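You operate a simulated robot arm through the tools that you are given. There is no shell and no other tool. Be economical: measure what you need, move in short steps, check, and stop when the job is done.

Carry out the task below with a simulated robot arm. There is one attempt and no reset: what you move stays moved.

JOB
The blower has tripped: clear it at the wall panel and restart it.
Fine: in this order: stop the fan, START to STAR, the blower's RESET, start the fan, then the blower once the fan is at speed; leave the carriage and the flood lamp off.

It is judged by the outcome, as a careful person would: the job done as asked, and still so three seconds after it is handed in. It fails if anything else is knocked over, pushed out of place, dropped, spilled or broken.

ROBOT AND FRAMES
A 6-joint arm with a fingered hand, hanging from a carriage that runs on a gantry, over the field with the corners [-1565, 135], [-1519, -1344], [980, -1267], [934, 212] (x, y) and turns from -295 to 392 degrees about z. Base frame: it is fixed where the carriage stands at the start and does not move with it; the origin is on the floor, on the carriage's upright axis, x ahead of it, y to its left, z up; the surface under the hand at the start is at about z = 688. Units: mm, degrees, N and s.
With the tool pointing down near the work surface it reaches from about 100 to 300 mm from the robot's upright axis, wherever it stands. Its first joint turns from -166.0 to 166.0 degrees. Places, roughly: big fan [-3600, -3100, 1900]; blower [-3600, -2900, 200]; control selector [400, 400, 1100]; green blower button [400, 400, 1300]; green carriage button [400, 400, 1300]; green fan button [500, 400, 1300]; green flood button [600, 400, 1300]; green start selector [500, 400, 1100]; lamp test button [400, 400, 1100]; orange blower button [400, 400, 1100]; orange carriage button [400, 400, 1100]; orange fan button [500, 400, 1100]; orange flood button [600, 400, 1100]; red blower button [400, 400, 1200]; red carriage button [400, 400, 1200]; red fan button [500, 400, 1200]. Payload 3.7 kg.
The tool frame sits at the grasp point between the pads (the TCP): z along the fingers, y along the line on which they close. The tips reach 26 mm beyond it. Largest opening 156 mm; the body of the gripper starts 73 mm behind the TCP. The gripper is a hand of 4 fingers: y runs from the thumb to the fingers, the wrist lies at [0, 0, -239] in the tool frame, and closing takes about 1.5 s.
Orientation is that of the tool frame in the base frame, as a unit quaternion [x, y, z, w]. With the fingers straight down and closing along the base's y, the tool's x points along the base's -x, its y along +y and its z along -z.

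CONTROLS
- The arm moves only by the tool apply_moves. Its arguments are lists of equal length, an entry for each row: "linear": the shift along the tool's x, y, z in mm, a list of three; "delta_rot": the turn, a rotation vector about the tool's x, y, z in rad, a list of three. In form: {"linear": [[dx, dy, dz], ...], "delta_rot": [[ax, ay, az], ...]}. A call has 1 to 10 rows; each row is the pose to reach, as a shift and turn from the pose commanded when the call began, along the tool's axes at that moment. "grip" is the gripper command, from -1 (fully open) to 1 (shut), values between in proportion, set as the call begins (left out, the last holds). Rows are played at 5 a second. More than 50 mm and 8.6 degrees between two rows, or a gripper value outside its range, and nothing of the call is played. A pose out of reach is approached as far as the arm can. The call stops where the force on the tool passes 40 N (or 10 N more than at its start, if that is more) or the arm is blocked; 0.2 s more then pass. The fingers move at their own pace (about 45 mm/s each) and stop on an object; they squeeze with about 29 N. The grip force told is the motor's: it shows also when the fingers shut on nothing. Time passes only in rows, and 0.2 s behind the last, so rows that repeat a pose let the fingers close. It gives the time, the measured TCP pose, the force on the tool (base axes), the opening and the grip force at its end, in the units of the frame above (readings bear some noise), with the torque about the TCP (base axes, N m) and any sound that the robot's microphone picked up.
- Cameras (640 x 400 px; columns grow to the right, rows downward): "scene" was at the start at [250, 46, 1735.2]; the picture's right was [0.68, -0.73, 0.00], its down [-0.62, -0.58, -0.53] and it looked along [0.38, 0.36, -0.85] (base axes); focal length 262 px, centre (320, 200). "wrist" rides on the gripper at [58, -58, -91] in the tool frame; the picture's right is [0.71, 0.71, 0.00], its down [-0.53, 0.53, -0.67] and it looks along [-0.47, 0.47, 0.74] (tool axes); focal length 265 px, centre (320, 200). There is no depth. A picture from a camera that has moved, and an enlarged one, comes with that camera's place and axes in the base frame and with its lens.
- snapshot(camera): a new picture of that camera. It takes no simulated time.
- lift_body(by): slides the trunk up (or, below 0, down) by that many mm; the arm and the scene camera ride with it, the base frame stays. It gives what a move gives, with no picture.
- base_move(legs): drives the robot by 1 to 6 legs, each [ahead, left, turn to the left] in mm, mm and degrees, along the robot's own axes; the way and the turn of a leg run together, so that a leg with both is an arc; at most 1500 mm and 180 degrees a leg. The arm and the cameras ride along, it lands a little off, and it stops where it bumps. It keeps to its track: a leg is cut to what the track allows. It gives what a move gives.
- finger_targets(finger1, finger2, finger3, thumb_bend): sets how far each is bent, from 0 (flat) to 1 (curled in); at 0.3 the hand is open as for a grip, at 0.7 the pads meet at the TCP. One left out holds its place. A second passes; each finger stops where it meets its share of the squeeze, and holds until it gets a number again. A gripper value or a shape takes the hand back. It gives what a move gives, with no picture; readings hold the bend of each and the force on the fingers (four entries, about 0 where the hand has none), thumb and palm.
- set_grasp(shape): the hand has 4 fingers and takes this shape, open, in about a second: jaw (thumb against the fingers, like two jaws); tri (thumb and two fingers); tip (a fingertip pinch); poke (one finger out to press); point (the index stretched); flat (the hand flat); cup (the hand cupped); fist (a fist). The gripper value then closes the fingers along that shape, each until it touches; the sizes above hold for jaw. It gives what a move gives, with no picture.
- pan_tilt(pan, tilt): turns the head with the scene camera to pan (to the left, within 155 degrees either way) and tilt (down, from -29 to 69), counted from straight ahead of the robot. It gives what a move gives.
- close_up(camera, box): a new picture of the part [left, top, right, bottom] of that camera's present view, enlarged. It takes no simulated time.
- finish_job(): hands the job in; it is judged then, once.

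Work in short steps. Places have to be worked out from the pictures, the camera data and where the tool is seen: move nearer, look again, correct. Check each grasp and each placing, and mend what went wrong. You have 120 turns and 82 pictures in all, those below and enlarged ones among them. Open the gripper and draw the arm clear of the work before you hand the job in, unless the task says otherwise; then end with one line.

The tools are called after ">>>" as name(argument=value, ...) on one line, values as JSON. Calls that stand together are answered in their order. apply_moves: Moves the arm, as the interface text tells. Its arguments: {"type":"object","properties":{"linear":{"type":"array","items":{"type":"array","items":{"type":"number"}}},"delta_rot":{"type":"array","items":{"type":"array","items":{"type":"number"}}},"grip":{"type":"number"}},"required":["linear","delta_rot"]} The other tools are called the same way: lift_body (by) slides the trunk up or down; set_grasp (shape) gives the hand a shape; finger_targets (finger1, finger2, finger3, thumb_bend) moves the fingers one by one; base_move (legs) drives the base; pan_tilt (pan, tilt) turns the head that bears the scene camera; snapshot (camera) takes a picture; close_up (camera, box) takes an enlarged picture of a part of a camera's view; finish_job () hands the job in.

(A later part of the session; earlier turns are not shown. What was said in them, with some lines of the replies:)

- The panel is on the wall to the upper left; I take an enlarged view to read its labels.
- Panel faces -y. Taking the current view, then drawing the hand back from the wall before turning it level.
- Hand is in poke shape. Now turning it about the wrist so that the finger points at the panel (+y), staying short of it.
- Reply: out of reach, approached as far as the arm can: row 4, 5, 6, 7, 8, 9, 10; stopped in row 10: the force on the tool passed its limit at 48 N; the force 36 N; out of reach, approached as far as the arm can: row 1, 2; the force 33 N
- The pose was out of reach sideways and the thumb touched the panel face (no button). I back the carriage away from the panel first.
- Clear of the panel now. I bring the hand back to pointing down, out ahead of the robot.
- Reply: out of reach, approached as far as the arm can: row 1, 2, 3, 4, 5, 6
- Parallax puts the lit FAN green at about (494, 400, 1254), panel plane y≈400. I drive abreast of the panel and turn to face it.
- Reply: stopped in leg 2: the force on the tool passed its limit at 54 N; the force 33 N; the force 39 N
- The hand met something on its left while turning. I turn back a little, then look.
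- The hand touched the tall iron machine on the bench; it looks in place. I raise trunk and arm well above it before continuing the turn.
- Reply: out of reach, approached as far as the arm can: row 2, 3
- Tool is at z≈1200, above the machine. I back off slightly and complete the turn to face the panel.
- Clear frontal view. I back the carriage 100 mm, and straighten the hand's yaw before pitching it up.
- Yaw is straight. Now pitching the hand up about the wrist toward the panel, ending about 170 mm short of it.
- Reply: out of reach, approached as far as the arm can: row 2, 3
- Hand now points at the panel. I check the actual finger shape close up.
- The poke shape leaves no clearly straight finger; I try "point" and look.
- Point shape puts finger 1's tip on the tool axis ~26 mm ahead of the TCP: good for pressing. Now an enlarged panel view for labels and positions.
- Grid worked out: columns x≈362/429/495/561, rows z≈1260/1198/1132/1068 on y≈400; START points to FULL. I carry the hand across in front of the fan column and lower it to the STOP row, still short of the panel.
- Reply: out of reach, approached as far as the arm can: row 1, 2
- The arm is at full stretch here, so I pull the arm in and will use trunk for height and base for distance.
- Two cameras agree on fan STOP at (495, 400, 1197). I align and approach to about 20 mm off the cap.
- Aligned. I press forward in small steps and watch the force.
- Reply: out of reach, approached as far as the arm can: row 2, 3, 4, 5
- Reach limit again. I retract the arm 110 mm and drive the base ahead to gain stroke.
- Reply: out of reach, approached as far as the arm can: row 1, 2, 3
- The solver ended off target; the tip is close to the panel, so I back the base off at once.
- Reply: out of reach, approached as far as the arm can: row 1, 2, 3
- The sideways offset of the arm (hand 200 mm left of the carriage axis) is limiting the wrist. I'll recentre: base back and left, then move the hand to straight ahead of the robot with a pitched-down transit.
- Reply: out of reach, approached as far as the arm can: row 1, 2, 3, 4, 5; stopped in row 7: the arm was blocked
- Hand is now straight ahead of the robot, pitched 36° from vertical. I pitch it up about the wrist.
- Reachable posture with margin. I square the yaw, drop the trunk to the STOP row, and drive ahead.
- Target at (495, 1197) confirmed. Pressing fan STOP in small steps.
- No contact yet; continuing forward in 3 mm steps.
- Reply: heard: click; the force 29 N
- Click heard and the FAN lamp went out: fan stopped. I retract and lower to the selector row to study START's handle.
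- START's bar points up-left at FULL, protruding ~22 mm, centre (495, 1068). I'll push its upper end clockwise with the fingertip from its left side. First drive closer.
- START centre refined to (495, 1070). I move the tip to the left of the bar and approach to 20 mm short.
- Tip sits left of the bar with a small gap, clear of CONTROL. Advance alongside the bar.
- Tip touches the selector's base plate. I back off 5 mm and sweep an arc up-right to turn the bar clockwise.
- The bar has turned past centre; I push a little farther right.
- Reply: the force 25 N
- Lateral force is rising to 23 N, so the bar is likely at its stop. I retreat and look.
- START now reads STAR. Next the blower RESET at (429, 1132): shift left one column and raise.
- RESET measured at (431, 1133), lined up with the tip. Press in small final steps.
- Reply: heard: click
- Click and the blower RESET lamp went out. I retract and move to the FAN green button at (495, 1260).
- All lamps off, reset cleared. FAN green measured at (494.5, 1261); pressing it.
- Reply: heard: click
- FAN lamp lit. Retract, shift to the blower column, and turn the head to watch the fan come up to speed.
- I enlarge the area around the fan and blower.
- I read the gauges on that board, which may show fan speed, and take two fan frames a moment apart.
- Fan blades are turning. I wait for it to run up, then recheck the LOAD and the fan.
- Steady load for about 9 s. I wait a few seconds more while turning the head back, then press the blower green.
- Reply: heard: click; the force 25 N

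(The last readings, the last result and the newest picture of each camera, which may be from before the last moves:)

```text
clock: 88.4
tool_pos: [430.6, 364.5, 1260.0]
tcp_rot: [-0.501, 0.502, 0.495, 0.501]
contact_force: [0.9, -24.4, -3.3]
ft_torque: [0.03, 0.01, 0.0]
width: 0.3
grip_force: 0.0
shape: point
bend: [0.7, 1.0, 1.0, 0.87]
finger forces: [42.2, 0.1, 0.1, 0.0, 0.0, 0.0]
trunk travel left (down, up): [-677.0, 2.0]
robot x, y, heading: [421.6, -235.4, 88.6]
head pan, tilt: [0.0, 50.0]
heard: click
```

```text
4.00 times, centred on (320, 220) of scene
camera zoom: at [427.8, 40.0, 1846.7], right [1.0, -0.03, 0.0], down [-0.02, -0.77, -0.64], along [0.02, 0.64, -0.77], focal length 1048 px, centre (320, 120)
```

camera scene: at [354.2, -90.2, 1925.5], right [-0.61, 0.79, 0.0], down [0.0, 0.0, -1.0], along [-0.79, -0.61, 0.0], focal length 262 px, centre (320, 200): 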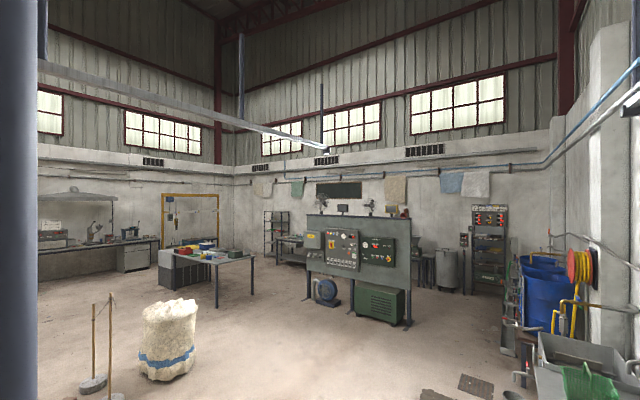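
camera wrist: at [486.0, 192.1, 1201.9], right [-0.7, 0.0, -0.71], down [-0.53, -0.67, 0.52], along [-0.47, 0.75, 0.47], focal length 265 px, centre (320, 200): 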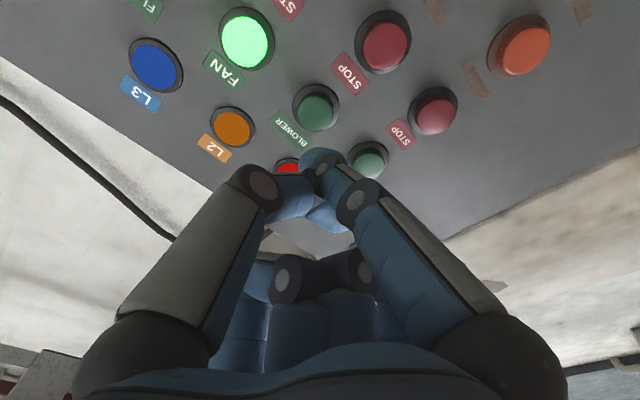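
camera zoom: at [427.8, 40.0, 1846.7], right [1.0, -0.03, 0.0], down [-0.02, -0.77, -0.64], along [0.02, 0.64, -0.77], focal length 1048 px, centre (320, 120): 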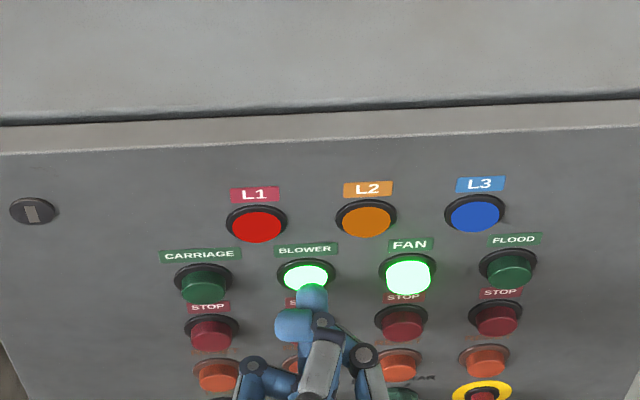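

Blower lamp is lit with the fan still on. I retract clear, back the carriage off, open the hand, and watch that it stays running.

>>> apply_moves(linear=[[0, 0, -25], [0, 0, -60], [0, 0, -85]], delta_rot=[[0, 0, 0], [0, 0, 0], [0, 0, 0]])

>>> base_move(legs=[[-150, 0, 0]])

>>> set_grasp(shape="jaw")

>>> apply_moves(linear=[[0, 0, 0], [0, 0, 0], [0, 0, 0], [0, 0, 0], [0, 0, 0], [0, 0, 0], [0, 0, 0], [0, 0, 0], [0, 0, 0], [0, 0, 0]], delta_rot=[[0, 0, 0], [0, 0, 0], [0, 0, 0], [0, 0, 0], [0, 0, 0], [0, 0, 0], [0, 0, 0], [0, 0, 0], [0, 0, 0], [0, 0, 0]])

>>> snapshot(camera="scene")

>>> close_up(camera="scene", box=[260, 150, 388, 230])

```text
clock: 89.2
tool_pos: [427.0, 283.3, 1261.2]
tcp_rot: [-0.5, 0.499, 0.498, 0.503]
contact_force: [-1.0, 0.8, -0.8]
ft_torque: [0.03, 0.0, 0.0]
width: 0.0
grip_force: 0.1
shape: point
bend: [0.7, 1.0, 1.0, 0.86]
finger forces: [0.0, 0.1, 0.1, 0.0, 0.0, 0.1]
trunk travel left (down, up): [-677.0, 2.0]
robot x, y, heading: [418.0, -235.6, 88.4]
head pan, tilt: [0.0, 50.0]
```

```text
clock: 90.6
tool_pos: [427.3, 134.5, 1260.8]
tcp_rot: [-0.498, 0.501, 0.497, 0.504]
contact_force: [-0.7, -0.8, -0.5]
ft_torque: [-0.01, 0.03, 0.01]
width: 0.1
grip_force: 0.0
shape: point
bend: [0.7, 1.0, 1.0, 0.86]
finger forces: [0.0, 0.0, 0.0, 0.1, 0.1, 0.1]
trunk travel left (down, up): [-677.0, 2.0]
robot x, y, heading: [417.8, -383.0, 88.1]
head pan, tilt: [0.0, 50.0]
```

```text
clock: 91.5
tool_pos: [427.3, 132.7, 1262.0]
tcp_rot: [-0.498, 0.501, 0.496, 0.505]
contact_force: [0.5, 0.0, 0.3]
ft_torque: [-0.01, 0.06, 0.0]
width: 156.0
grip_force: 0.1
shape: jaw
bend: [0.3, 0.3, 0.3, 0.3]
finger forces: [0.1, 0.0, 0.0, 0.0, 0.1, 0.0]
trunk travel left (down, up): [-677.0, 2.0]
robot x, y, heading: [415.0, -383.2, 87.7]
head pan, tilt: [0.0, 50.0]
```

```text
clock: 93.7
tool_pos: [426.9, 135.2, 1260.8]
tcp_rot: [-0.498, 0.502, 0.496, 0.504]
contact_force: [0.9, 0.7, 0.1]
ft_torque: [0.01, 0.02, -0.02]
width: 156.0
grip_force: 0.0
shape: jaw
bend: [0.3, 0.3, 0.3, 0.3]
finger forces: [0.1, 0.0, 0.0, 0.0, 0.1, 0.0]
trunk travel left (down, up): [-677.0, 2.0]
robot x, y, heading: [415.6, -383.3, 88.2]
head pan, tilt: [0.0, 50.0]
```

```text
22 pictures are left
camera scene: at [425.1, -108.0, 1847.6], right [1.0, -0.03, 0.0], down [-0.03, -0.77, -0.64], along [0.02, 0.64, -0.77], focal length 262 px, centre (320, 200)
```

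scene: 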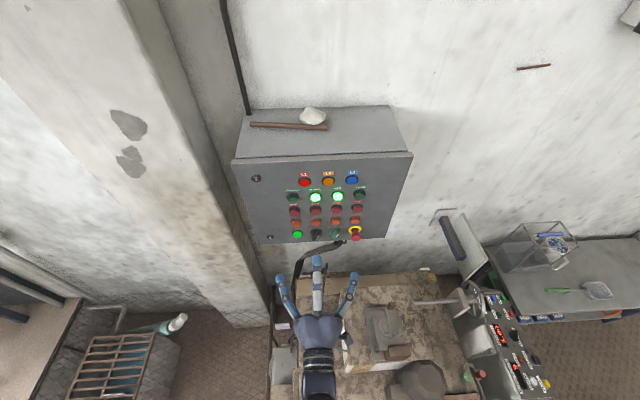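

```text
5.00 times, centred on (324, 190) of scene
camera zoom: at [425.1, -108.0, 1847.6], right [1.0, -0.03, 0.0], down [-0.03, -0.77, -0.64], along [0.02, 0.64, -0.77], focal length 1310 px, centre (300, 250)
```

zoom: 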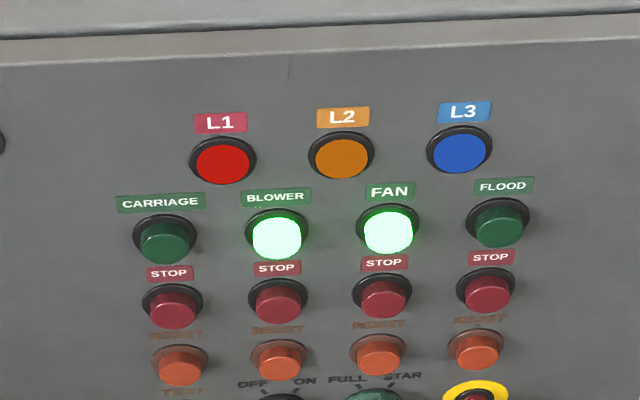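

Blower and fan both lit, no trips, carriage and flood off. One more wait to be sure it holds.

>>> apply_moves(linear=[[0, 0, 0], [0, 0, 0], [0, 0, 0], [0, 0, 0], [0, 0, 0], [0, 0, 0], [0, 0, 0], [0, 0, 0], [0, 0, 0], [0, 0, 0]], delta_rot=[[0, 0, 0], [0, 0, 0], [0, 0, 0], [0, 0, 0], [0, 0, 0], [0, 0, 0], [0, 0, 0], [0, 0, 0], [0, 0, 0], [0, 0, 0]])

>>> apply_moves(linear=[[0, 0, 0], [0, 0, 0], [0, 0, 0], [0, 0, 0], [0, 0, 0], [0, 0, 0], [0, 0, 0], [0, 0, 0], [0, 0, 0], [0, 0, 0]], delta_rot=[[0, 0, 0], [0, 0, 0], [0, 0, 0], [0, 0, 0], [0, 0, 0], [0, 0, 0], [0, 0, 0], [0, 0, 0], [0, 0, 0], [0, 0, 0]])

>>> close_up(camera="scene", box=[260, 165, 388, 245])

```text
clock: 95.9
tool_pos: [426.5, 134.7, 1260.9]
tcp_rot: [-0.498, 0.501, 0.496, 0.505]
contact_force: [0.4, 0.0, -0.7]
ft_torque: [0.04, 0.0, 0.02]
width: 156.0
grip_force: 0.0
shape: jaw
bend: [0.3, 0.3, 0.3, 0.3]
finger forces: [0.0, 0.1, 0.0, 0.1, 0.1, 0.0]
trunk travel left (down, up): [-677.0, 2.0]
robot x, y, heading: [417.3, -386.0, 88.0]
head pan, tilt: [0.0, 50.0]
```

```text
clock: 98.1
tool_pos: [427.5, 133.0, 1260.9]
tcp_rot: [-0.497, 0.502, 0.495, 0.506]
contact_force: [-0.2, -0.3, -0.5]
ft_torque: [0.02, -0.01, -0.02]
width: 156.0
grip_force: 0.1
shape: jaw
bend: [0.3, 0.3, 0.3, 0.3]
finger forces: [0.0, 0.1, 0.0, 0.1, 0.0, 0.0]
trunk travel left (down, up): [-677.0, 2.0]
robot x, y, heading: [418.7, -388.6, 88.0]
head pan, tilt: [0.0, 50.0]
```

```text
5.00 times, centred on (324, 205) of scene
camera zoom: at [425.1, -108.0, 1847.6], right [1.0, -0.03, 0.0], down [-0.03, -0.77, -0.64], along [0.02, 0.64, -0.77], focal length 1310 px, centre (300, 175)
```

zoom: 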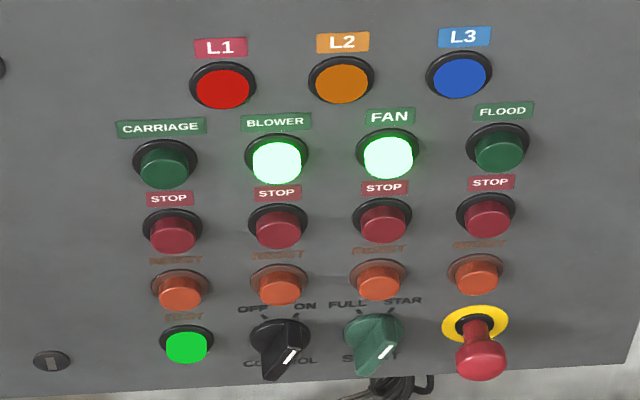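

Everything holds: blower and fan run, START at STAR, no trip, carriage and flood off. Handing in.

>>> finish_job()

```text
The job is handed in.
```

The blower's trip is cleared and it is running again: I stopped the fan, set START to STAR, pressed the blower's RESET, restarted the fan, and started the blower about 19 s later. I took the fan to be at speed from the steady 2 A load. Both lamps stayed lit for about 10 s before hand-in, with the carriage and flood lamp off; on the way, the hand bumped the panel face and the iron machine on the bench, and nothing looked moved.
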